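You operate a simulated robot arm through the tools that you are given. There is no shell and no other tool.

The job below is to be done with a simulated robot arm. You get a single attempt, and the scene is never put back.

## Task
Roll the fluff off the blue throw and put it in the wide drawer.
Fine: the lint roller goes back where it stood; drawer shut. Set down upright: lint roller. What is to be rubbed or washed off counts as gone when no trace of it is left.

It is judged by the outcome, as a careful person would: the job done as asked, and still so three seconds after it is handed in. It fails if anything else is knocked over, pushed out of place, dropped, spilled or broken.

## Robot
A 7-joint arm with a two-finger parallel gripper, fixed in place. Base frame: the origin is on the floor under the middle of its stand, x ahead of it, y to its left, z up; the work surface is at about z = 85. Readings come in cm, rad, newtons and seconds.
It reaches about 137.2 cm from its shoulder. Its first joint turns from -2.601 to 2.601 rad. Payload 3.43 kg.
The TCP is the grasp point between the finger pads, 3 cm short of the fingertips. In the tool frame z runs along the fingers and y along their closing line. The gripper opens to 9.4 cm. The fingers are 2.8 cm wide and 1 cm thick; the gripper's body (5 by 9.6 cm) begins 5.5 cm behind the TCP.
Orientation is told as [roll, pitch, yaw] about the base's x, y, z axes, in that order, counted from this pose: with the fingers straight down and closing along the base's y, the tool's x points along the base's -x, its y along +y and its z along -z.

## Interface
- The arm moves only by the tool drive_tool. Its argument "series" is a list that holds one entry, the list of rows, each a list of 7 numbers: the turn, a rotation vector about the base's x, y, z in rad, then the shift along the base's x, y, z in cm, then the finger opening in cm, from 0 to 9.4. In form: [[[rx, ry, rz, tx, ty, tz, hand], ...]]. A call has 1 to 20 rows; each row shifts and turns the commanded pose from where the row before left it. Each row takes 0.2 s and may step no farther than 5 cm and 0.15 rad from the row before; otherwise, or with a gripper value out of range, the whole call is refused. Where a pose cannot be reached the arm comes as near as it can. A force on the tool above 40 N (or 10 N above the force at the start of the call, whichever is more), or a blocked arm, ends the call early, and 0.2 s more pass. Each finger travels about 4.5 cm/s and halts on what it meets, pressing with about 42 N; the grip force reading is that of the motor and also rises with nothing between the fingers. The clock runs only during rows and for 0.2 s after the last one: add rows that do not move to give the fingers time. The reply holds the time, the measured pose of the TCP, the force on the tool along the base axes, the opening and the grip force, in the units named above and with some noise, with the torque about the TCP (base axes, N m) and any sound that the robot's microphone picked up, and new pictures: "views" is both (left out), scene, wrist or none.
- Cameras (640 x 400 px; columns grow to the right, rows downward): "scene" is fixed at [39.9, -50.03, 158.63]; the picture's right is [0.95, -0.30, 0.00], its down [-0.17, -0.54, -0.82] and it looks along [0.25, 0.79, -0.57] (base axes); focal length 342 px, centre (320, 200). "wrist" rides on the gripper at [7.6, 1.4, -10.3] in the tool frame; the picture's right is [-0.18, 0.98, 0.00], its down [-0.75, -0.14, -0.64] and it looks along [-0.63, -0.12, 0.77] (tool axes); focal length 243 px, centre (320, 200). There is no depth. A picture from a camera that has moved, and an enlarged one, comes with that camera's place and axes in the base frame and with its lens.
- zoom(camera, box): a new picture of the part [left, top, right, bottom] of that camera's present view, enlarged. The clock stands still meanwhile.
- close_job(): hands the job in; it is judged then, once.

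Nothing tells you positions but the pictures and the camera data. Unless the task says otherwise, let go and move clear before handing in.

The tools are called by a JSON object that holds its "method" and its "body". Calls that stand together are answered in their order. drive_tool: Moves the arm, as the interface text tells. Its arguments: {"type":"object","properties":{"series":{"type":"array"},"views":{"type":"string","enum":["both","scene","wrist","none"]}},"required":["series"]} The other tools are called the same way: zoom (camera, box) takes an enlarged picture of a part of a camera's view; close_job () hands the job in.

At the start:

```text
time: 0.0
tcp_pos: [45.77, 87.58, 126.47]
ee_rot: [0.008, -0.005, 0.0]
force: [0.0, -0.1, 0.6]
moment: [0.03, 0.02, 0.01]
width: 9.37
gripper_force: 0.0
```

scene: 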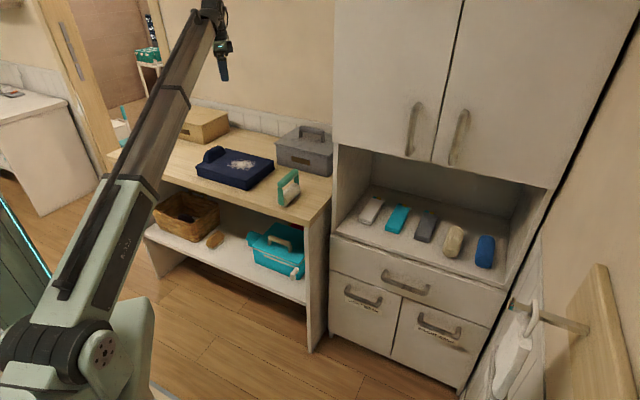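
wrist: 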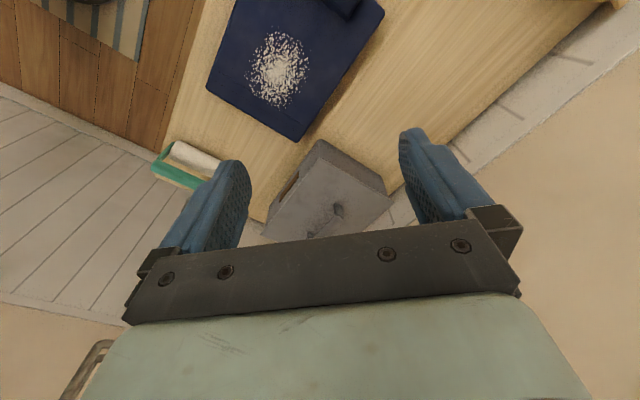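

I see a wooden counter with a folded blue throw bearing white fluff, a green-handled lint roller standing near the front edge, and a cabinet to the right with a wide drawer above two doors. I'll look closer before moving.

{"method": "zoom", "body": {"camera": "scene", "box": [180, 100, 340, 220]}}

{"method": "zoom", "body": {"camera": "scene", "box": [310, 180, 520, 370]}}

{"method": "zoom", "body": {"camera": "wrist", "box": [140, 0, 440, 240]}}

```text
3.33 times, centred on (260, 160) of scene
camera zoom: at [39.9, -50.03, 158.63], right [0.95, -0.3, 0.0], down [-0.17, -0.54, -0.82], along [0.25, 0.79, -0.57], focal length 1140 px, centre (520, 333)
```

zoom: 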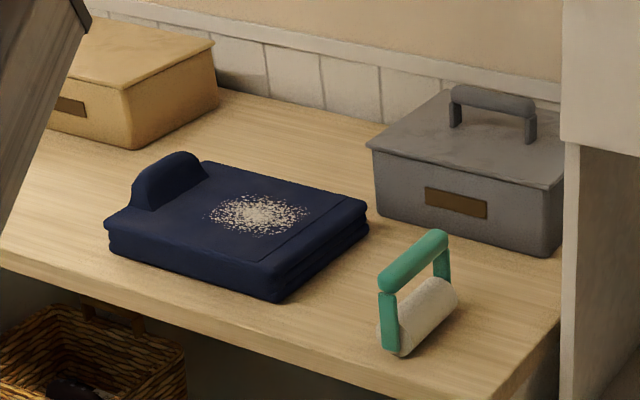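

```text
2.11 times, centred on (415, 275) of scene
camera zoom: at [39.9, -50.03, 158.63], right [0.95, -0.3, 0.0], down [-0.17, -0.54, -0.82], along [0.25, 0.79, -0.57], focal length 720 px, centre (120, 42)
```

zoom: 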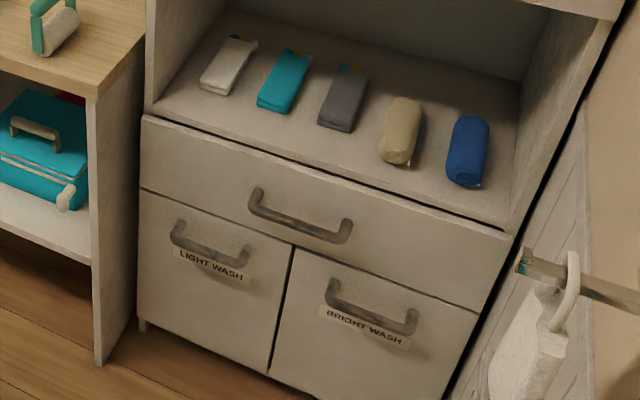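

```text
1.67 times, centred on (290, 120) of wrist
camera zoom: at [38.07, 88.99, 136.85], right [0.18, 0.98, 0.01], down [0.75, -0.15, 0.64], along [0.63, -0.11, -0.77], focal length 404 px, centre (370, 333)
```

zoom: 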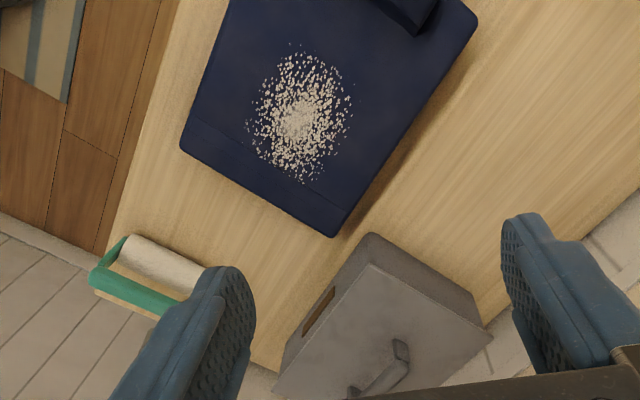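

The counter runs diagonally: its front edge lies about 74 cm out at a bearing near 49°. I take the roller to be near (61, 54), the fluff near (47, 78), and the drawer front near n≈85 further right. I'll turn the wrist to line up and move back a bit to get better views.

{"method": "drive_tool", "body": {"series": [[[0, 0, 0.1, 0, -4.5, 0, 9.4], [0, 0, 0.1, 0, -4.5, 0, 9.4], [0, 0, 0.1, 0, -4.5, 0, 9.4], [0, 0, 0.1, 0, -4.5, 0, 9.4], [0, 0, 0.1, 0, -4.5, 0, 9.4], [0, 0, 0.1, 0, -4.5, 0, 9.4], [0, 0, 0.1, 0, 0, 0, 9.4], [0, 0, 0.1, 0, 0, 0, 9.4]]]}}

```text
time: 1.8
tcp_pos: [48.14, 64.66, 117.85]
ee_rot: [0.013, -0.025, 0.759]
force: [0.4, 1.6, -2.5]
moment: [-0.04, -0.05, -0.02]
width: 9.41
gripper_force: 0.1
out of reach, approached as far as the arm can: row 1, 2, 3, 4, 5, 6, 7
stopped in row 8: the force on the tool passed its limit at 48 N (the readings are from after the stop); the commanded pose is now the measured one
camera wrist: at [41.56, 60.23, 128.04], right [-0.54, 0.84, 0.02], down [0.64, 0.4, 0.66], along [0.54, 0.37, -0.75], focal length 243 px, centre (320, 200)
```

scene: 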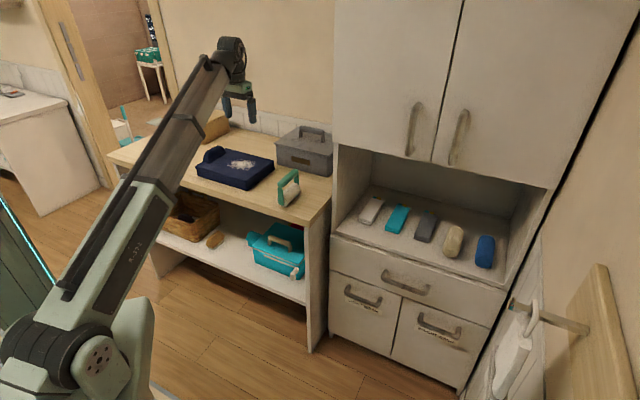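
wrist: 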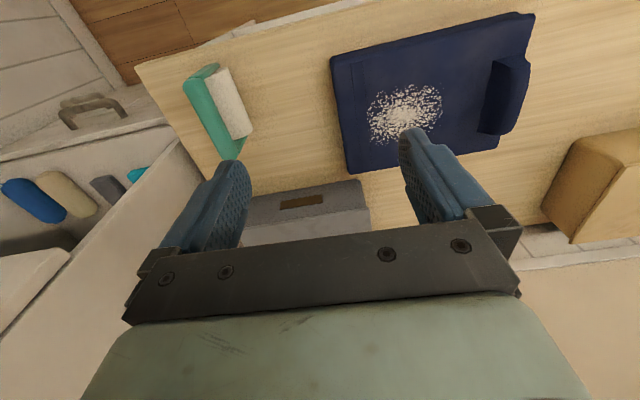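

The view is now well aligned; the roller, throw and drawer area are visible. I'll zoom into the wrist view for measurement.

{"method": "zoom", "body": {"camera": "wrist", "box": [150, 40, 310, 160]}}

{"method": "zoom", "body": {"camera": "wrist", "box": [310, 0, 570, 190]}}

{"method": "zoom", "body": {"camera": "wrist", "box": [0, 60, 200, 210]}}

{"method": "zoom", "body": {"camera": "scene", "box": [240, 140, 340, 220]}}

```text
3.33 times, centred on (230, 100) of wrist
camera zoom: at [41.56, 60.23, 128.04], right [-0.54, 0.84, 0.02], down [0.64, 0.4, 0.66], along [0.54, 0.37, -0.75], focal length 809 px, centre (620, 533)
```

zoom: 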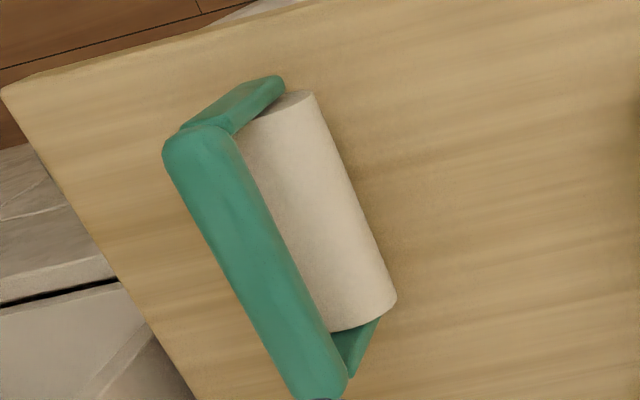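

```text
2.11 times, centred on (440, 95) of wrist
camera zoom: at [41.56, 60.23, 128.04], right [-0.54, 0.84, 0.02], down [0.64, 0.4, 0.66], along [0.54, 0.37, -0.75], focal length 511 px, centre (67, 421)
```

zoom: 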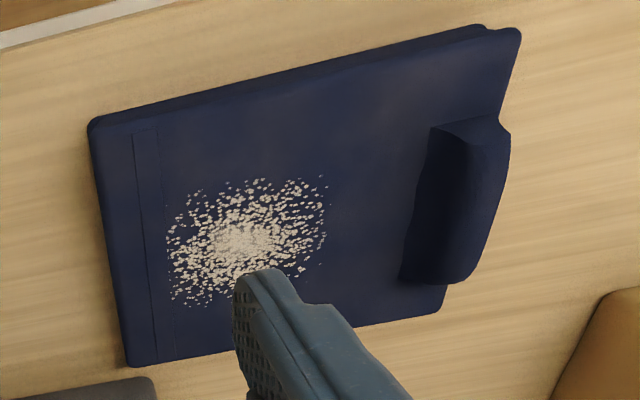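

```text
2.67 times, centred on (100, 135) of wrist
camera zoom: at [41.56, 60.23, 128.04], right [-0.54, 0.84, 0.02], down [0.64, 0.4, 0.66], along [0.54, 0.37, -0.75], focal length 647 px, centre (907, 373)
```

zoom: 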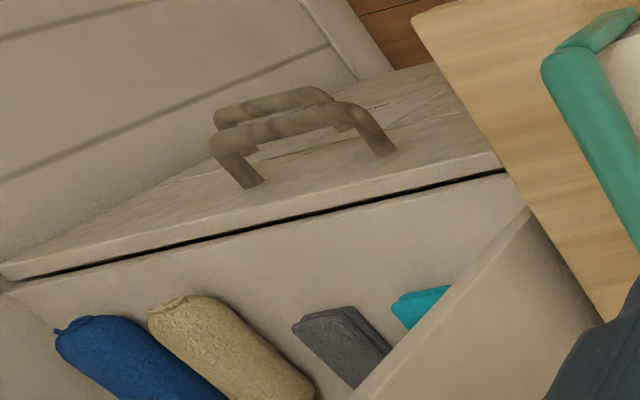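

```text
5.00 times, centred on (290, 180) of scene
camera zoom: at [39.9, -50.03, 158.63], right [0.95, -0.3, 0.0], down [-0.17, -0.54, -0.82], along [0.25, 0.79, -0.57], focal length 1710 px, centre (470, 300)
```

zoom: 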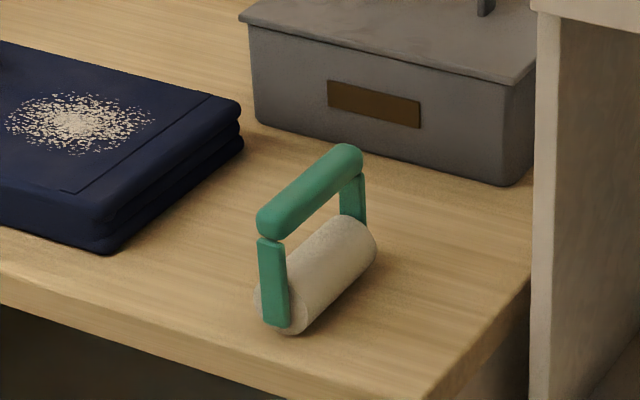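

The roller's bar runs at about 45° with its centre near (61.1, 55.7, 95). The throw top is at z≈90, spanning about 26 × 20 cm, with the fluff centred near (46.8, 80). I'll move above the roller's bar with the tilt corrected and check.

{"method": "drive_tool", "body": {"series": [[[-0.0067, 0.0022, 0.008, 2.6, -1.8, -2.4, 9.4], [-0.0067, 0.0022, 0.008, 2.6, -1.8, -2.4, 9.4], [-0.0067, 0.0022, 0.008, 2.6, -1.8, -2.4, 9.4], [-0.0067, 0.0022, 0.008, 2.6, -1.8, -2.4, 9.4], [0, 0, 0, 2.6, -1.8, -2.4, 9.4], [0, 0, 0, 0, 0, 0, 9.4]]]}}

```text
time: 3.2
tcp_pos: [61.24, 55.52, 105.81]
ee_rot: [0.001, 0.005, 0.793]
force: [0.4, -0.4, 0.1]
moment: [-0.02, 0.01, 0.03]
width: 9.41
gripper_force: 0.1
camera wrist: at [54.94, 51.18, 116.03], right [-0.57, 0.82, 0.0], down [0.63, 0.44, 0.64], along [0.53, 0.36, -0.77], focal length 243 px, centre (320, 200)
```

scene: 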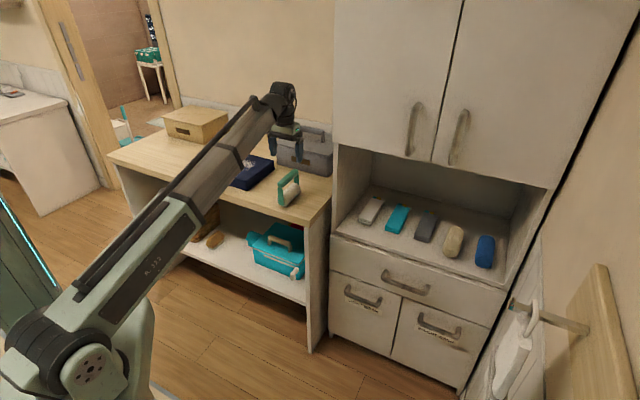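
wrist: 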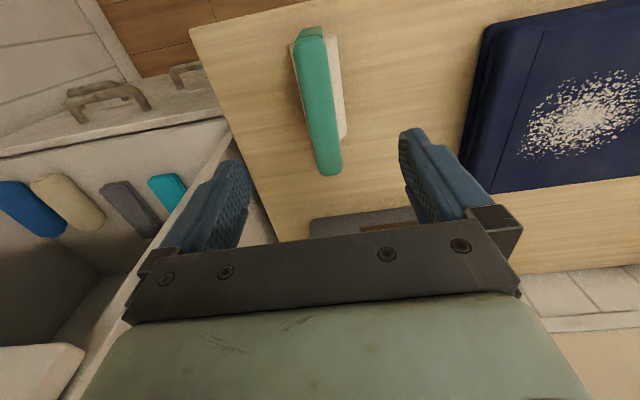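

The bar is directly below between the fingers. I'll zoom for a more exact fix before descending.

{"method": "zoom", "body": {"camera": "wrist", "box": [260, 10, 400, 190]}}

{"method": "zoom", "body": {"camera": "scene", "box": [240, 80, 360, 220]}}

```text
2.22 times, centred on (330, 100) of wrist
camera zoom: at [54.94, 51.18, 116.03], right [-0.57, 0.82, 0.0], down [0.63, 0.44, 0.64], along [0.53, 0.36, -0.77], focal length 539 px, centre (298, 422)
```

zoom: 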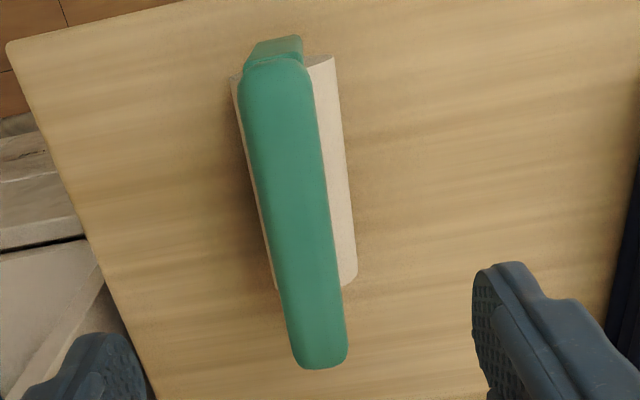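

```text
2.86 times, centred on (300, 150) of scene
camera zoom: at [39.9, -50.03, 158.63], right [0.95, -0.3, 0.0], down [-0.17, -0.54, -0.82], along [0.25, 0.79, -0.57], focal length 977 px, centre (377, 343)
```

zoom: 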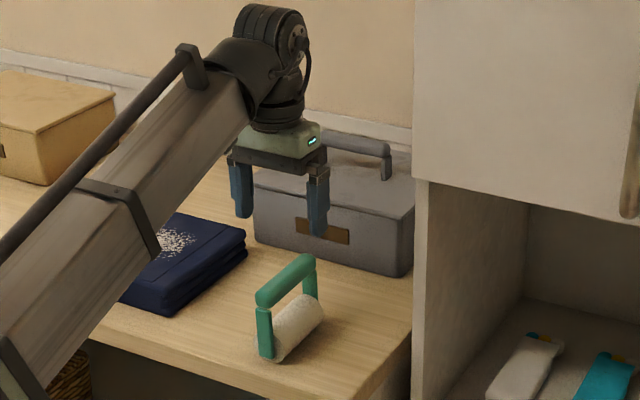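

The bar centre is at about (61.4, 55.75, 95), angle ≈44°. I'll descend with open fingers to straddle the bar.

{"method": "drive_tool", "body": {"series": [[[0, 0, -0.025, 0.16, 0.23, -2.5, 9.4], [0, 0, 0, 0, 0, -2.5, 9.4], [0, 0, 0, 0, 0, -2.5, 9.4], [0, 0, 0, 0, 0, -1.7, 9.4], [0, 0, 0, 0, 0, -1.4, 9.4], [0, 0, 0, 0, 0, 0, 9.4]]]}}

```text
time: 4.6
tcp_pos: [61.2, 55.78, 95.04]
ee_rot: [-0.001, 0.005, 0.768]
force: [0.8, 0.4, -0.2]
moment: [-0.01, 0.01, 0.02]
width: 9.36
gripper_force: 0.1
camera wrist: at [54.81, 51.58, 105.55], right [-0.55, 0.84, 0.0], down [0.64, 0.42, 0.64], along [0.53, 0.35, -0.77], focal length 243 px, centre (320, 200)
```

scene: 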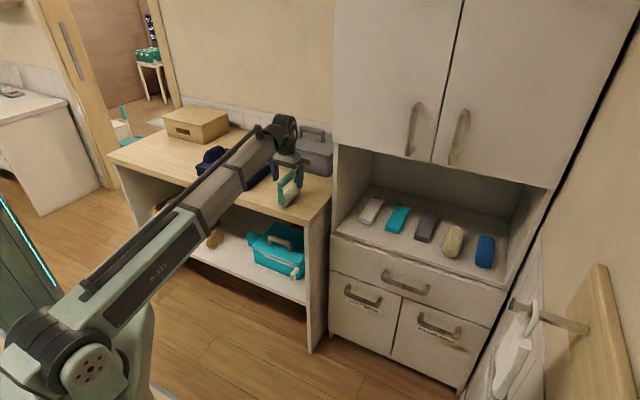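
wrist: 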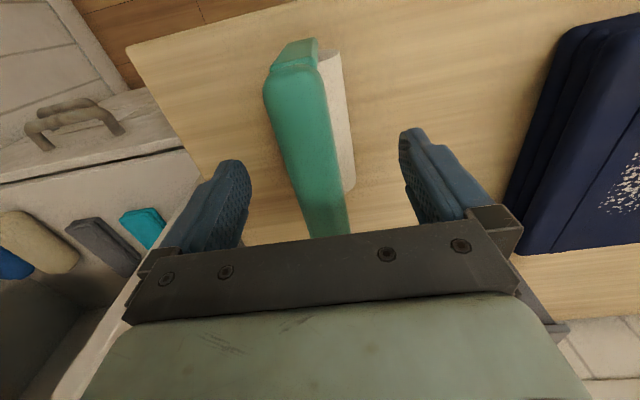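

The bar sits centred between the fingers, so I'll close on it.

{"method": "drive_tool", "body": {"series": [[[0, 0, 0, 0, 0, 0, 5], [0, 0, 0, 0, 0, 0, 3.5], [0, 0, 0, 0, 0, 0, 2], [0, 0, 0, 0, 0, 0, 0], [0, 0, 0, 0, 0, 0, 0], [0, 0, 0, 0, 0, 0, 0]]]}}

```text
time: 6.0
tcp_pos: [61.2, 55.75, 95.25]
ee_rot: [0.0, 0.005, 0.768]
force: [1.1, 0.5, 0.9]
moment: [0.0, -0.05, -0.01]
width: 3.01
gripper_force: 41.5
camera wrist: at [54.81, 51.58, 105.56], right [-0.55, 0.84, 0.0], down [0.64, 0.42, 0.64], along [0.53, 0.35, -0.77], focal length 243 px, centre (320, 200)
```

scene: 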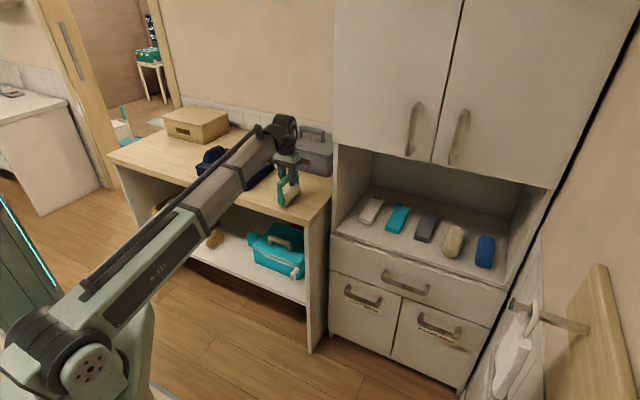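
wrist: 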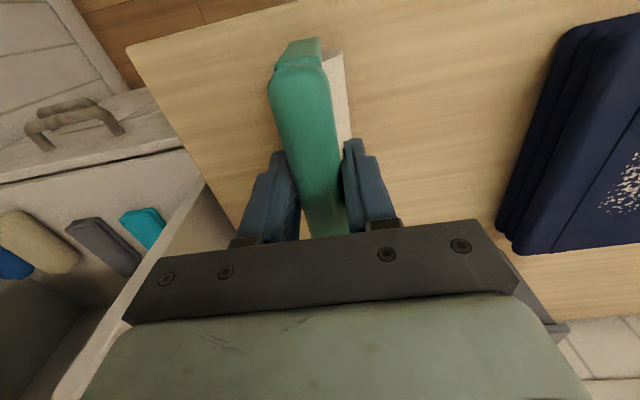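

The roller is gripped (3.0 cm). I'll lift it straight up and carry it over the throw's near-left end, keeping its orientation.

{"method": "drive_tool", "body": {"series": [[[0, 0, 0, 0, 0, 2, 0], [0, 0, 0, 0, 0, 4, 0], [0, 0, 0, 0, 0, 4.5, 0], [0, 0, 0, -2.25, 3.5, 0, 0], [0, 0, 0, -2.25, 3.5, 0, 0], [0, 0, 0, -2.25, 3.5, 0, 0], [0, 0, 0, -2.25, 3.5, 0, 0], [0, 0, 0, -2.26, 3.52, 0, 0], [0, 0, 0, 0, 0, 0, 0], [0, 0, 0, 0, 0, 0, 0]]]}}

```text
time: 8.2
tcp_pos: [49.89, 73.27, 105.85]
ee_rot: [0.0, 0.004, 0.765]
force: [-0.2, -0.1, -1.9]
moment: [0.0, 0.01, 0.0]
width: 2.98
gripper_force: 41.8
camera wrist: at [43.47, 69.11, 116.2], right [-0.55, 0.84, 0.0], down [0.64, 0.42, 0.64], along [0.53, 0.35, -0.77], focal length 243 px, centre (320, 200)
```

scene: 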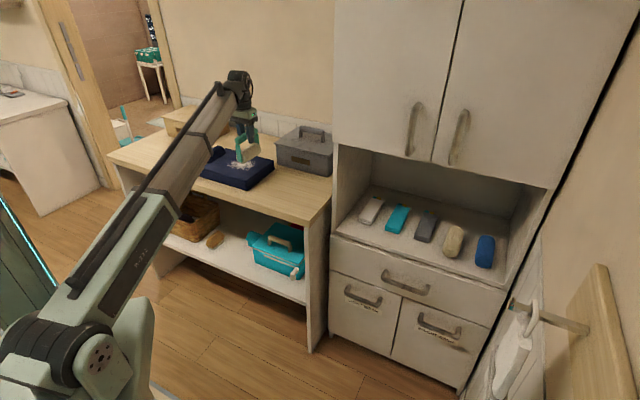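
wrist: 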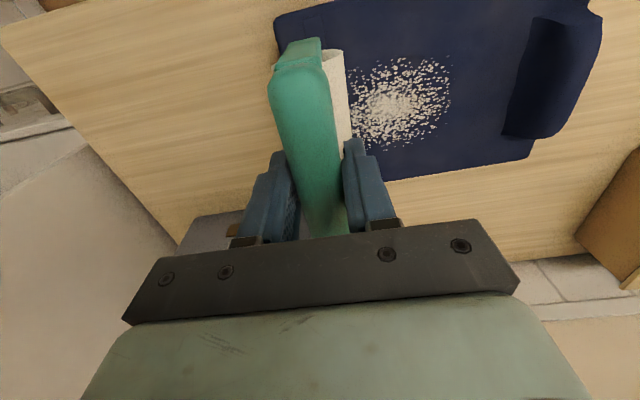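

The roller hangs above the left end of the fluff, matching my estimate. I'll lower it gently toward the throw, expecting contact near TCP z≈100.2.

{"method": "drive_tool", "body": {"series": [[[0, 0, 0, 0, 0, -2.5, 0], [0, 0, 0, 0, 0, -1.5, 0], [0, 0, 0, 0, 0, -1, 0], [0, 0, 0, 0, 0, -0.3, 0], [0, 0, 0, 0, 0, 0, 0]]], "views": "none"}}

{"method": "drive_tool", "body": {"series": [[[0, 0, 0, 0, 0, -0.3, 0], [0, 0, 0, 0, 0, 0, 0]]], "views": "both"}}

```text
time: 9.4
tcp_pos: [49.9, 73.27, 100.46]
ee_rot: [-0.001, 0.002, 0.768]
force: [-0.7, 0.4, -1.0]
moment: [-0.03, -0.01, 0.03]
width: 3.0
gripper_force: 42.2
```

```text
time: 10.0
tcp_pos: [50.02, 73.41, 100.31]
ee_rot: [0.0, 0.003, 0.768]
force: [-1.1, -0.1, -2.3]
moment: [0.01, 0.02, -0.01]
width: 2.98
gripper_force: 42.2
camera wrist: at [43.52, 69.22, 110.57], right [-0.55, 0.84, 0.0], down [0.64, 0.42, 0.64], along [0.53, 0.35, -0.77], focal length 243 px, centre (320, 200)
```

scene: 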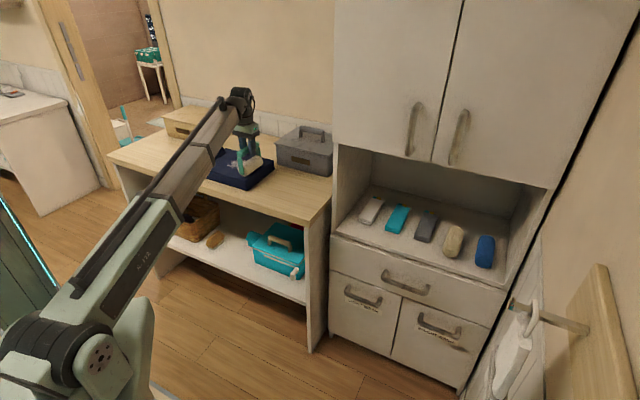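
wrist: 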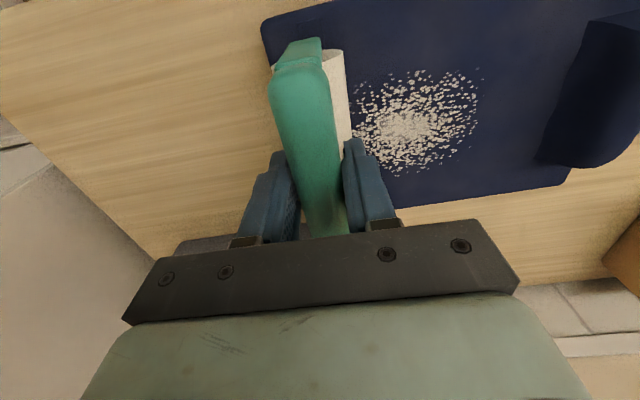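

No contact yet. I'll keep lowering in small steps until the force shows touch.

{"method": "drive_tool", "body": {"series": [[[0, 0, 0, 0, 0, -0.3, 0], [0, 0, 0, 0, 0, 0, 0]]], "views": "none"}}

{"method": "drive_tool", "body": {"series": [[[0, 0, 0, 0, 0, -0.3, 0], [0, 0, 0, 0, 0, 0, 0]]], "views": "none"}}

```text
time: 10.6
tcp_pos: [49.96, 73.38, 100.19]
ee_rot: [0.001, 0.001, 0.767]
force: [1.2, -1.1, 35.1]
moment: [-0.45, 0.48, -0.01]
width: 2.98
gripper_force: 42.3
```

```text
time: 11.2
tcp_pos: [49.89, 73.29, 99.7]
ee_rot: [0.002, 0.0, 0.767]
force: [3.0, -1.4, 42.2]
moment: [0.02, -0.09, 0.03]
width: 2.99
gripper_force: 42.0
```

Contact came in strongly (over 35 N). I'll ease up to a lighter press before rolling.

{"method": "drive_tool", "body": {"series": [[[0, 0, 0, 0, 0, 0.25, 0], [0, 0, 0, 0, 0, 0, 0]]], "views": "both"}}

```text
time: 11.8
tcp_pos: [49.93, 73.42, 99.69]
ee_rot: [0.001, 0.004, 0.767]
force: [4.7, 0.9, 16.3]
moment: [0.53, -0.62, -0.03]
width: 2.94
gripper_force: 41.9
camera wrist: at [43.49, 69.23, 110.14], right [-0.55, 0.84, 0.0], down [0.64, 0.42, 0.64], along [0.53, 0.35, -0.77], focal length 243 px, centre (320, 200)
```

scene: 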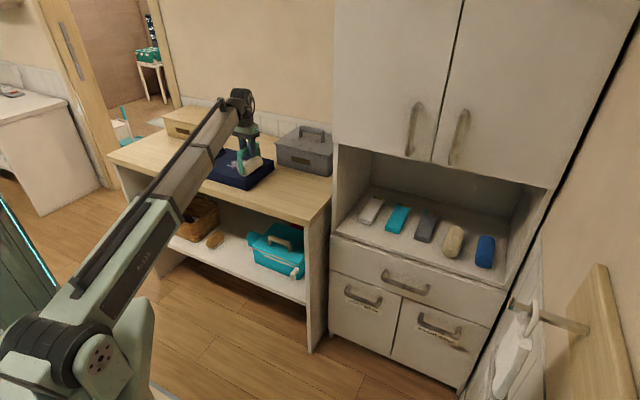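
wrist: 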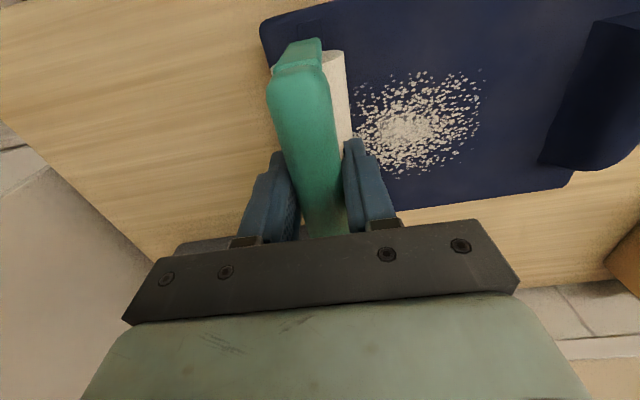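

About 16 N; I'll ease slightly more and roll a short test stroke to see whether the throw stays put and the fluff lifts.

{"method": "drive_tool", "body": {"series": [[[0, 0, 0, 0, 0, 0.1, 0], [0, 0, 0, -0.695, 0.719, 0, 0], [0, 0, 0, -0.695, 0.719, 0, 0], [0, 0, 0, -0.695, 0.719, 0, 0], [0, 0, 0, -0.695, 0.719, 0, 0]]], "views": "both"}}

```text
time: 13.0
tcp_pos: [47.27, 76.31, 99.92]
ee_rot: [0.0, 0.005, 0.768]
force: [0.4, 0.4, -2.0]
moment: [0.01, 0.01, 0.01]
width: 2.98
gripper_force: 42.7
camera wrist: at [40.83, 72.13, 110.25], right [-0.55, 0.84, 0.0], down [0.64, 0.42, 0.64], along [0.53, 0.35, -0.77], focal length 243 px, centre (320, 200)
```

scene: 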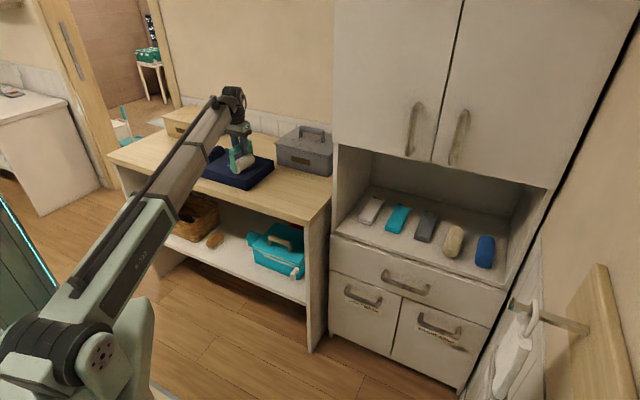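
wrist: 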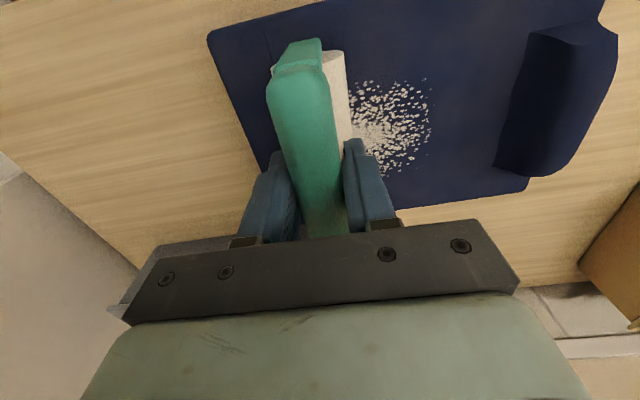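

Contact was just lost (force back to −2 N), and the throw has not moved. I'll go back to the start, press slightly more, and check the force.

{"method": "drive_tool", "body": {"series": [[[0, 0, 0, 1.39, -1.438, 0, 0], [0, 0, 0, 1.39, -1.438, 0, 0], [0, 0, 0, 0, 0, -0.17, 0], [0, 0, 0, 0, 0, 0, 0]]], "views": "none"}}

{"method": "drive_tool", "body": {"series": [[[0, 0, 0, -0.695, 0.719, 0, 0], [0, 0, 0, -0.695, 0.719, 0, 0]]], "views": "none"}}

```text
time: 14.0
tcp_pos: [49.92, 73.33, 99.78]
ee_rot: [-0.001, 0.005, 0.768]
force: [-0.5, -0.2, -0.2]
moment: [0.08, 0.01, 0.02]
width: 2.97
gripper_force: 41.7
```

```text
time: 14.6
tcp_pos: [48.68, 74.78, 99.8]
ee_rot: [0.0, 0.002, 0.767]
force: [3.4, -2.6, 8.4]
moment: [-0.28, -0.13, 0.07]
width: 2.98
gripper_force: 42.1
```

That is a good light press (~10 N) with little drag. I'll continue the stroke across the fluff.

{"method": "drive_tool", "body": {"series": [[[0, 0, 0, -1.0425, 1.0785, 0, 0], [0, 0, 0, -1.0425, 1.0785, 0, 0], [0, 0, 0, -1.0425, 1.0785, 0, 0], [0, 0, 0, -1.0425, 1.0785, 0, 0]]], "views": "both"}}

```text
time: 15.6
tcp_pos: [44.64, 79.36, 99.79]
ee_rot: [0.003, 0.004, 0.768]
force: [0.4, -1.5, 3.3]
moment: [0.01, -0.1, -0.02]
width: 2.99
gripper_force: 41.9
camera wrist: at [38.05, 75.05, 110.16], right [-0.55, 0.84, 0.0], down [0.64, 0.42, 0.64], along [0.53, 0.35, -0.77], focal length 243 px, centre (320, 200)
```

scene: 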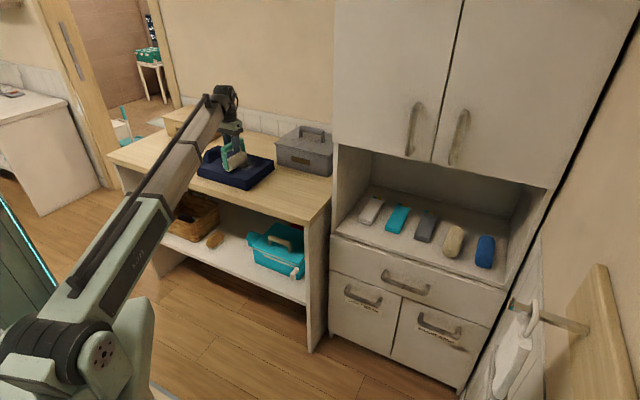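
wrist: 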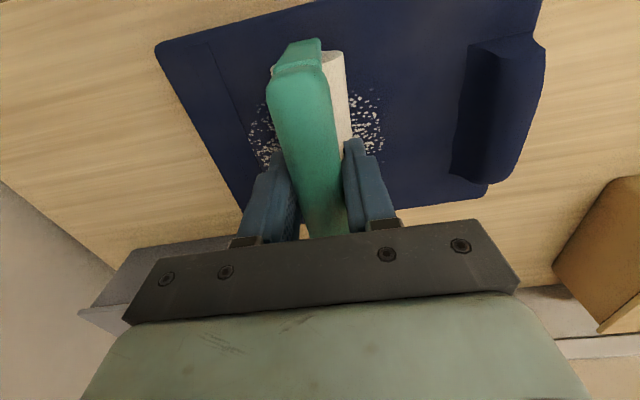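

Some fluff still shows behind the roller; I'll zoom to see whether the stroke is thinning it.

{"method": "zoom", "body": {"camera": "wrist", "box": [210, 20, 450, 200]}}

{"method": "zoom", "body": {"camera": "scene", "box": [180, 80, 290, 200]}}

```text
2.22 times, centred on (330, 110) of wrist
camera zoom: at [38.05, 75.05, 110.16], right [-0.55, 0.84, 0.0], down [0.64, 0.42, 0.64], along [0.53, 0.35, -0.77], focal length 539 px, centre (298, 400)
```

zoom: 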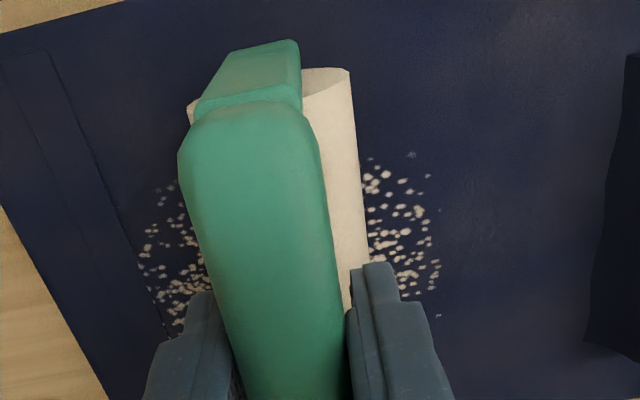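

```text
3.33 times, centred on (235, 140) of scene
camera zoom: at [39.9, -50.03, 158.63], right [0.95, -0.3, 0.0], down [-0.17, -0.54, -0.82], along [0.25, 0.79, -0.57], focal length 1140 px, centre (603, 400)
```

zoom: 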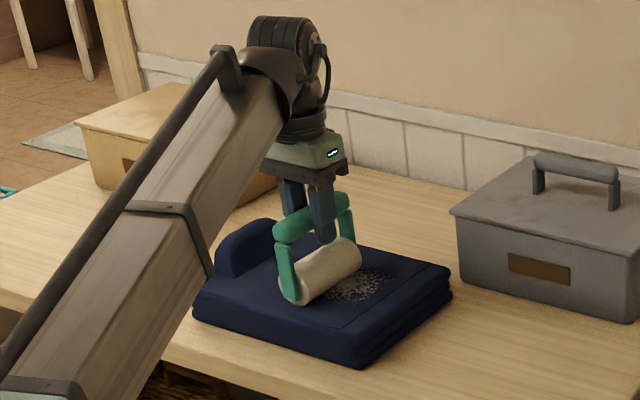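

It is thinning the fluff. I'll finish the stroke and come back along the same line with slightly more pressure.

{"method": "drive_tool", "body": {"series": [[[0, 0, 0, -1.0425, 1.0785, -0.05, 0], [0, 0, 0, -1.0425, 1.0785, 0, 0], [0, 0, 0, -1.0425, 1.0785, 0, 0], [0, 0, 0, -1.0425, 1.0785, 0, 0], [0, 0, 0, -0.7, 0.72, 0, 0]]], "views": "both"}}

{"method": "zoom", "body": {"camera": "wrist", "box": [150, 20, 450, 245]}}

{"method": "zoom", "body": {"camera": "scene", "box": [180, 80, 290, 200]}}

```text
time: 16.8
tcp_pos: [39.7, 84.08, 99.84]
ee_rot: [0.0, 0.001, 0.767]
force: [7.4, -6.3, 22.7]
moment: [-0.52, -0.17, 0.02]
width: 2.98
gripper_force: 42.4
camera wrist: at [33.2, 79.94, 110.13], right [-0.55, 0.84, 0.0], down [0.64, 0.42, 0.64], along [0.54, 0.35, -0.77], focal length 243 px, centre (320, 200)
```

scene: 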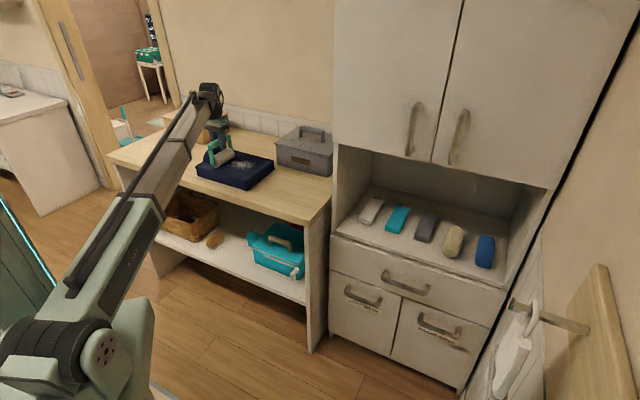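
wrist: 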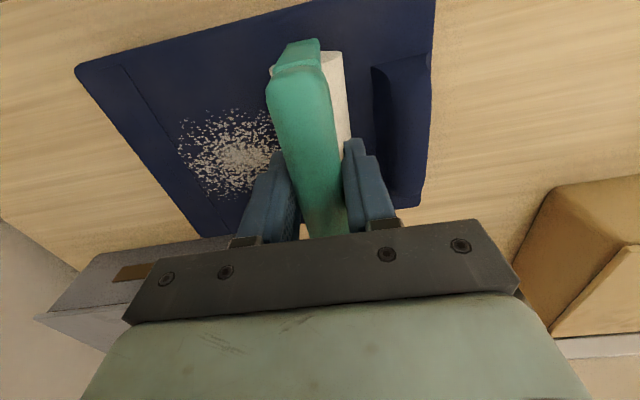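

```text
1.78 times, centred on (300, 132) of wrist
camera zoom: at [33.2, 79.94, 110.13], right [-0.55, 0.84, 0.0], down [0.64, 0.42, 0.64], along [0.54, 0.35, -0.77], focal length 431 px, centre (356, 320)
```

zoom: 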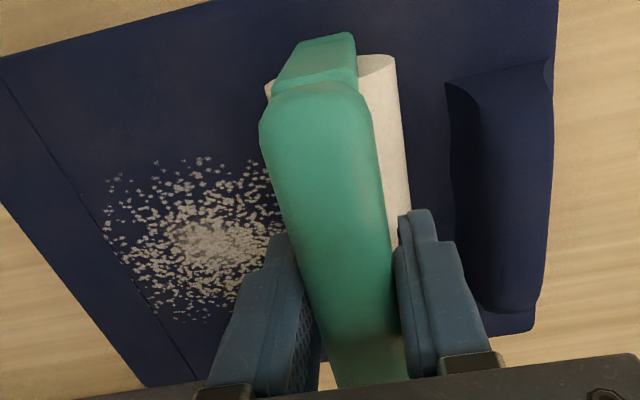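

```text
3.33 times, centred on (235, 140) of scene
camera zoom: at [39.9, -50.03, 158.63], right [0.95, -0.3, 0.0], down [-0.17, -0.54, -0.82], along [0.25, 0.79, -0.57], focal length 1140 px, centre (603, 400)
```

zoom: 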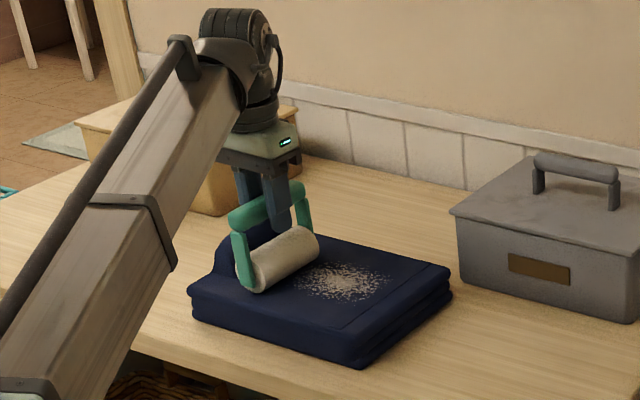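

The fluff has faded after one stroke, so repeated strokes are working. I'll roll back along the same line, then shift over and do the second lane.

{"method": "drive_tool", "body": {"series": [[[0, 0, 0, 1.008, -1.0425, 0.03, 0], [0, 0, 0, 1.008, -1.0425, 0, 0], [0, 0, 0, 1.008, -1.0425, 0, 0], [0, 0, 0, 1.008, -1.0425, 0, 0], [0, 0, 0, 1.008, -1.0425, 0, 0], [0, 0, 0, 1.008, -1.0425, 0, 0], [0, 0, 0, 1.008, -1.0425, 0, 0], [0, 0, 0, 1.008, -1.0425, 0, 0], [0, 0, 0, 1.008, -1.0425, 0, 0], [0, 0, 0, 1.008, -1.0425, 0, 0]]], "views": "wrist"}}

{"method": "drive_tool", "body": {"series": [[[0, 0, 0, 0, 0, 0.6, 0], [0, 0, 0, 1.8, 1.74, 0, 0], [0, 0, 0, 1.8, 1.74, 0, 0], [0, 0, 0, 0, 0, -0.4, 0], [0, 0, 0, 0, 0, -0.2, 0], [0, 0, 0, 0, 0, 0, 0]]], "views": "none"}}

```text
time: 19.0
tcp_pos: [49.65, 73.77, 99.75]
ee_rot: [0.0, 0.003, 0.767]
force: [-5.8, 4.5, 14.6]
moment: [0.31, 0.27, -0.02]
width: 3.01
gripper_force: 42.5
camera wrist: at [43.31, 69.56, 110.11], right [-0.55, 0.84, 0.0], down [0.64, 0.42, 0.64], along [0.53, 0.35, -0.77], focal length 243 px, centre (320, 200)
```

wrist: 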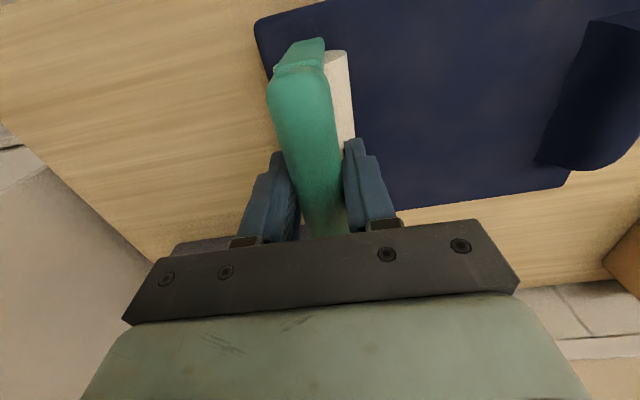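

```text
time: 20.4
tcp_pos: [53.39, 77.25, 99.71]
ee_rot: [0.0, 0.003, 0.768]
force: [-0.9, -0.3, -1.2]
moment: [0.01, 0.0, -0.03]
width: 2.98
gripper_force: 41.4
```

The fluff appears gone after the return stroke. I'll inspect closely before deciding on more strokes.

{"method": "zoom", "body": {"camera": "scene", "box": [180, 80, 290, 200]}}

{"method": "zoom", "body": {"camera": "wrist", "box": [240, 0, 600, 240]}}

```text
3.33 times, centred on (235, 140) of scene
camera zoom: at [39.9, -50.03, 158.63], right [0.95, -0.3, 0.0], down [-0.17, -0.54, -0.82], along [0.25, 0.79, -0.57], focal length 1140 px, centre (603, 400)
```

zoom: 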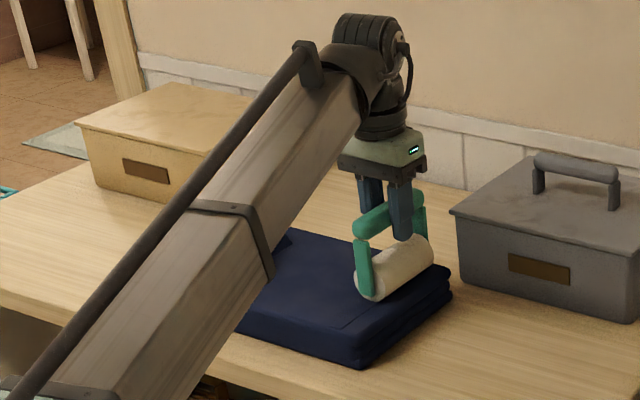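

```text
1.67 times, centred on (420, 120) of wrist
camera zoom: at [46.95, 73.13, 110.13], right [-0.55, 0.84, 0.0], down [0.64, 0.42, 0.64], along [0.53, 0.35, -0.77], focal length 404 px, centre (153, 333)
```

zoom: 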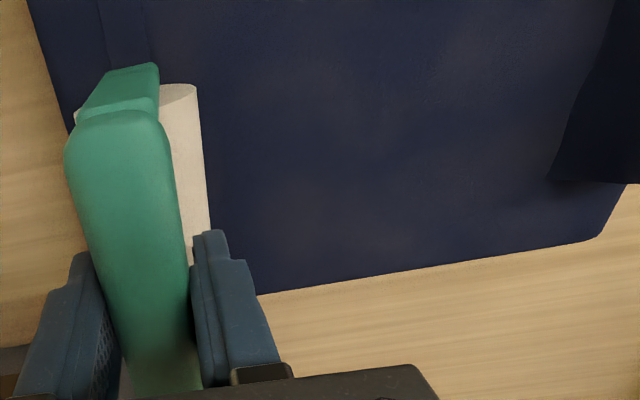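

The throw looks clean, but I'll run one more light stroke over the second lane and back to make sure no trace remains.

{"method": "drive_tool", "body": {"series": [[[0, 0, 0, -1.0425, 1.0785, -0.05, 0], [0, 0, 0, -1.0425, 1.0785, 0, 0], [0, 0, 0, -1.0425, 1.0785, 0, 0], [0, 0, 0, -1.0425, 1.0785, 0, 0], [0, 0, 0, -1.0425, 1.0785, 0, 0], [0, 0, 0, -1.0425, 1.0785, 0, 0], [0, 0, 0, -1.0425, 1.0785, 0, 0], [0, 0, 0, -1.0425, 1.0785, 0, 0], [0, 0, 0, 1.0425, -1.0785, 0, 0], [0, 0, 0, 1.0425, -1.0785, 0, 0], [0, 0, 0, 1.0425, -1.0785, 0, 0], [0, 0, 0, 1.0425, -1.0785, 0, 0], [0, 0, 0, 1.0425, -1.0785, 0, 0], [0, 0, 0, 1.0425, -1.0785, 0, 0], [0, 0, 0, 1.0425, -1.0785, 0, 0], [0, 0, 0, 1.0425, -1.0785, 0, 0]]], "views": "none"}}

{"method": "drive_tool", "body": {"series": [[[0, 0, 0, 0, 0, 1, 0], [0, 0, 0, 0, 0, 3, 0], [0, 0, 0, 0, 0, 3, 0], [0, 0, 0, 0, 0, 0, 0], [0, 0, 0, 0, 0, 0, 0]]], "views": "both"}}

{"method": "zoom", "body": {"camera": "wrist", "box": [240, 0, 640, 240]}}

{"method": "zoom", "body": {"camera": "scene", "box": [180, 80, 290, 200]}}

```text
time: 23.8
tcp_pos: [53.48, 77.13, 99.7]
ee_rot: [0.0, 0.004, 0.768]
force: [-2.5, 4.0, 11.5]
moment: [0.32, 0.01, 0.04]
width: 2.98
gripper_force: 41.7
```

```text
time: 25.0
tcp_pos: [53.41, 77.39, 106.82]
ee_rot: [0.0, 0.003, 0.766]
force: [1.3, 0.0, -1.3]
moment: [-0.01, -0.02, -0.01]
width: 2.97
gripper_force: 41.9
camera wrist: at [46.98, 73.06, 117.16], right [-0.55, 0.84, 0.0], down [0.64, 0.42, 0.64], along [0.53, 0.35, -0.77], focal length 243 px, centre (320, 200)
```

scene: 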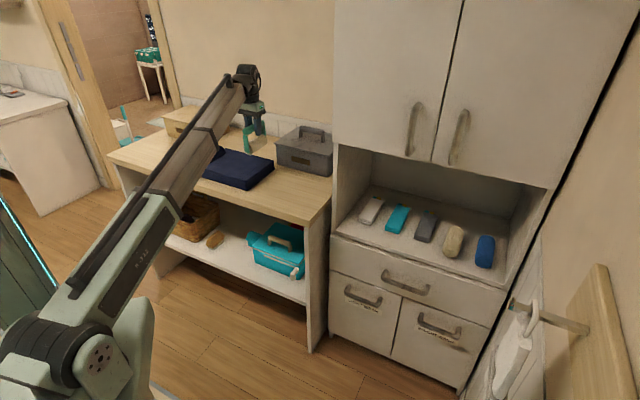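
wrist: 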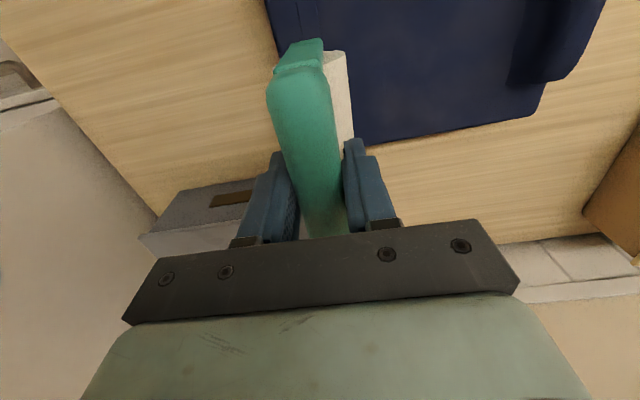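

```text
1.60 times, centred on (440, 120) of wrist
camera zoom: at [46.98, 73.06, 117.16], right [-0.55, 0.84, 0.0], down [0.64, 0.42, 0.64], along [0.53, 0.35, -0.77], focal length 388 px, centre (128, 328)
```

zoom: 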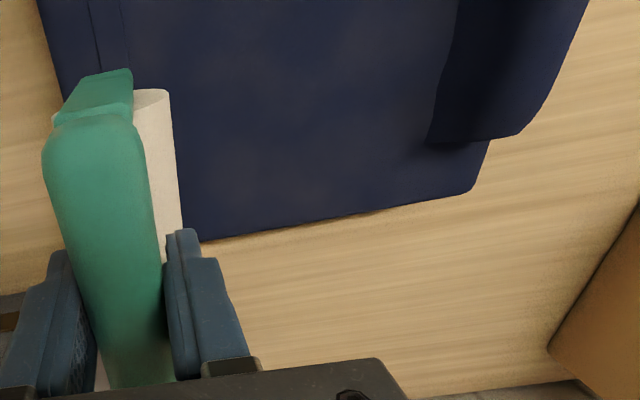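

```text
3.33 times, centred on (235, 140) of scene
camera zoom: at [39.9, -50.03, 158.63], right [0.95, -0.3, 0.0], down [-0.17, -0.54, -0.82], along [0.25, 0.79, -0.57], focal length 1140 px, centre (603, 400)
```

zoom: 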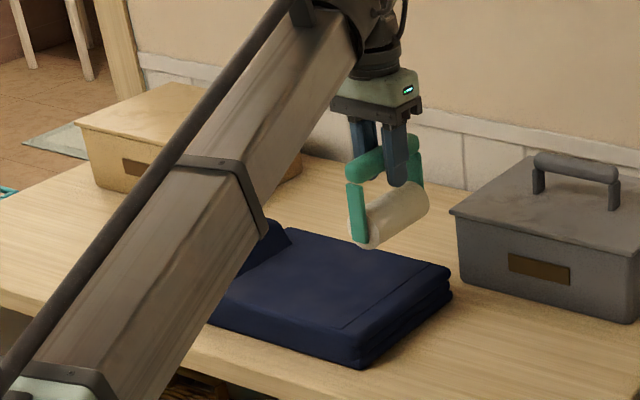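

The throw looks clean. I'll carry the roller back above its original spot and lower most of the way, viewing the throw unobstructed on the way.

{"method": "drive_tool", "body": {"series": [[[0, 0, 0, 1.602, -4.274, 0, 0], [0, 0, 0, 1.602, -4.274, 0, 0], [0, 0, 0, 1.602, -4.274, 0, 0], [0, 0, 0, 1.602, -4.274, 0, 0], [0, 0, 0, 1.602, -4.269, 0, 0], [0, 0, 0, 0, 0, -3.5, 0], [0, 0, 0, 0, 0, -3.5, 0], [0, 0, 0, 0, 0, -2, 0], [0, 0, 0, 0, 0, -1, 0], [0, 0, 0, 0, 0, 0, 0], [0, 0, 0, 0, 0, 0, 0]]], "views": "both"}}

{"method": "zoom", "body": {"camera": "scene", "box": [190, 100, 330, 220]}}

```text
time: 27.4
tcp_pos: [61.38, 55.83, 96.56]
ee_rot: [0.0, 0.004, 0.768]
force: [-0.6, -0.5, -1.7]
moment: [-0.02, 0.0, 0.02]
width: 2.96
gripper_force: 42.1
camera wrist: at [54.98, 51.65, 106.93], right [-0.55, 0.84, 0.0], down [0.64, 0.42, 0.64], along [0.53, 0.35, -0.77], focal length 243 px, centre (320, 200)
```

scene: 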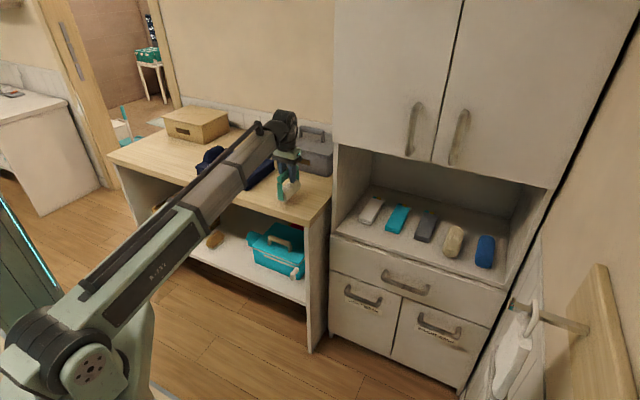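
wrist: 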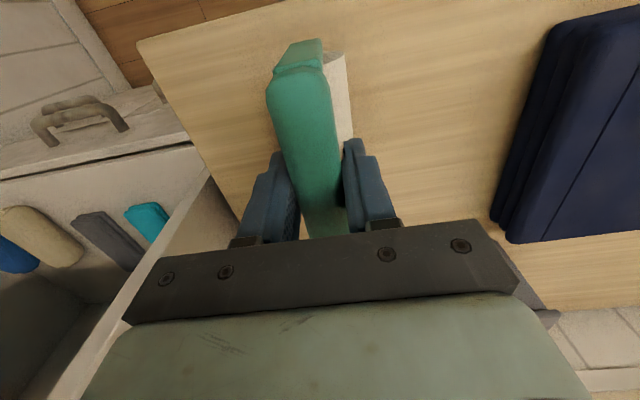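

```text
3.33 times, centred on (260, 160) of scene
camera zoom: at [39.9, -50.03, 158.63], right [0.95, -0.3, 0.0], down [-0.17, -0.54, -0.82], along [0.25, 0.79, -0.57], focal length 1140 px, centre (520, 333)
```

zoom: 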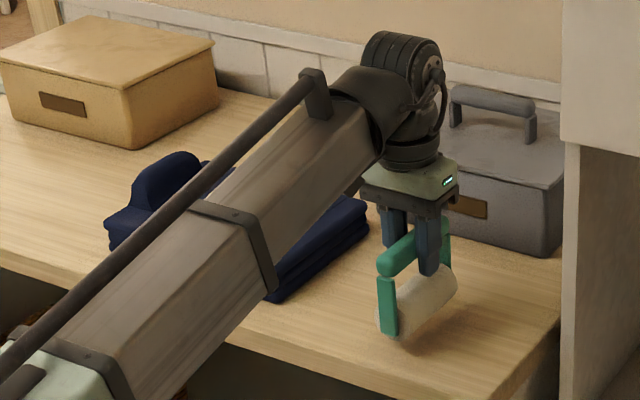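

The roller is back over its spot, about a centimetre high. I'll lower it in small steps to touch.

{"method": "drive_tool", "body": {"series": [[[0, 0, 0, 0, 0, -0.6, 0], [0, 0, 0, 0, 0, -0.3, 0], [0, 0, 0, 0, 0, 0, 0]]], "views": "none"}}

{"method": "drive_tool", "body": {"series": [[[0, 0, 0, 0, 0, -0.2, 0], [0, 0, 0, 0, 0, 0, 0]]], "views": "none"}}

```text
time: 28.2
tcp_pos: [61.43, 55.86, 95.71]
ee_rot: [0.0, 0.002, 0.768]
force: [-0.6, -0.9, -1.1]
moment: [-0.02, -0.01, 0.02]
width: 2.98
gripper_force: 42.0
```

```text
time: 28.8
tcp_pos: [61.25, 55.95, 95.49]
ee_rot: [0.001, 0.003, 0.767]
force: [0.7, 1.4, -1.8]
moment: [0.02, 0.01, 0.0]
width: 2.99
gripper_force: 42.0
```

{"method": "drive_tool", "body": {"series": [[[0, 0, 0, 0, 0, -0.15, 0], [0, 0, 0, 0, 0, 0, 0]]], "views": "none"}}

{"method": "drive_tool", "body": {"series": [[[0, 0, 0, 0, 0, -0.1, 0], [0, 0, 0, 0, 0, 0, 0]]], "views": "none"}}

```text
time: 29.4
tcp_pos: [61.34, 55.8, 95.22]
ee_rot: [-0.001, 0.003, 0.767]
force: [-0.4, 0.4, -2.2]
moment: [0.02, -0.03, -0.01]
width: 2.96
gripper_force: 42.4
```

```text
time: 30.0
tcp_pos: [61.35, 55.9, 95.35]
ee_rot: [-0.001, 0.004, 0.768]
force: [-1.2, 0.8, -0.6]
moment: [0.03, -0.02, 0.01]
width: 2.95
gripper_force: 42.4
```

Still hanging free; I'll continue in 1 mm steps.

{"method": "drive_tool", "body": {"series": [[[0, 0, 0, 0, 0, -0.1, 0], [0, 0, 0, 0, 0, 0, 0]]], "views": "none"}}

{"method": "drive_tool", "body": {"series": [[[0, 0, 0, 0, 0, -0.1, 0], [0, 0, 0, 0, 0, 0, 0]]], "views": "none"}}

{"method": "drive_tool", "body": {"series": [[[0, 0, 0, 0, 0, -0.1, 0], [0, 0, 0, 0, 0, 0, 0]]], "views": "none"}}

```text
time: 30.6
tcp_pos: [61.31, 55.89, 95.2]
ee_rot: [-0.001, 0.003, 0.769]
force: [0.7, -0.4, -1.7]
moment: [-0.04, 0.0, 0.03]
width: 2.96
gripper_force: 42.2
```

```text
time: 31.2
tcp_pos: [61.27, 55.97, 95.13]
ee_rot: [0.0, 0.004, 0.767]
force: [0.0, -0.4, -1.7]
moment: [0.01, 0.02, 0.01]
width: 3.02
gripper_force: 41.9
```

```text
time: 31.8
tcp_pos: [61.23, 55.98, 95.03]
ee_rot: [0.001, 0.003, 0.769]
force: [0.4, 0.0, -1.0]
moment: [0.0, 0.0, -0.04]
width: 2.98
gripper_force: 42.3
```

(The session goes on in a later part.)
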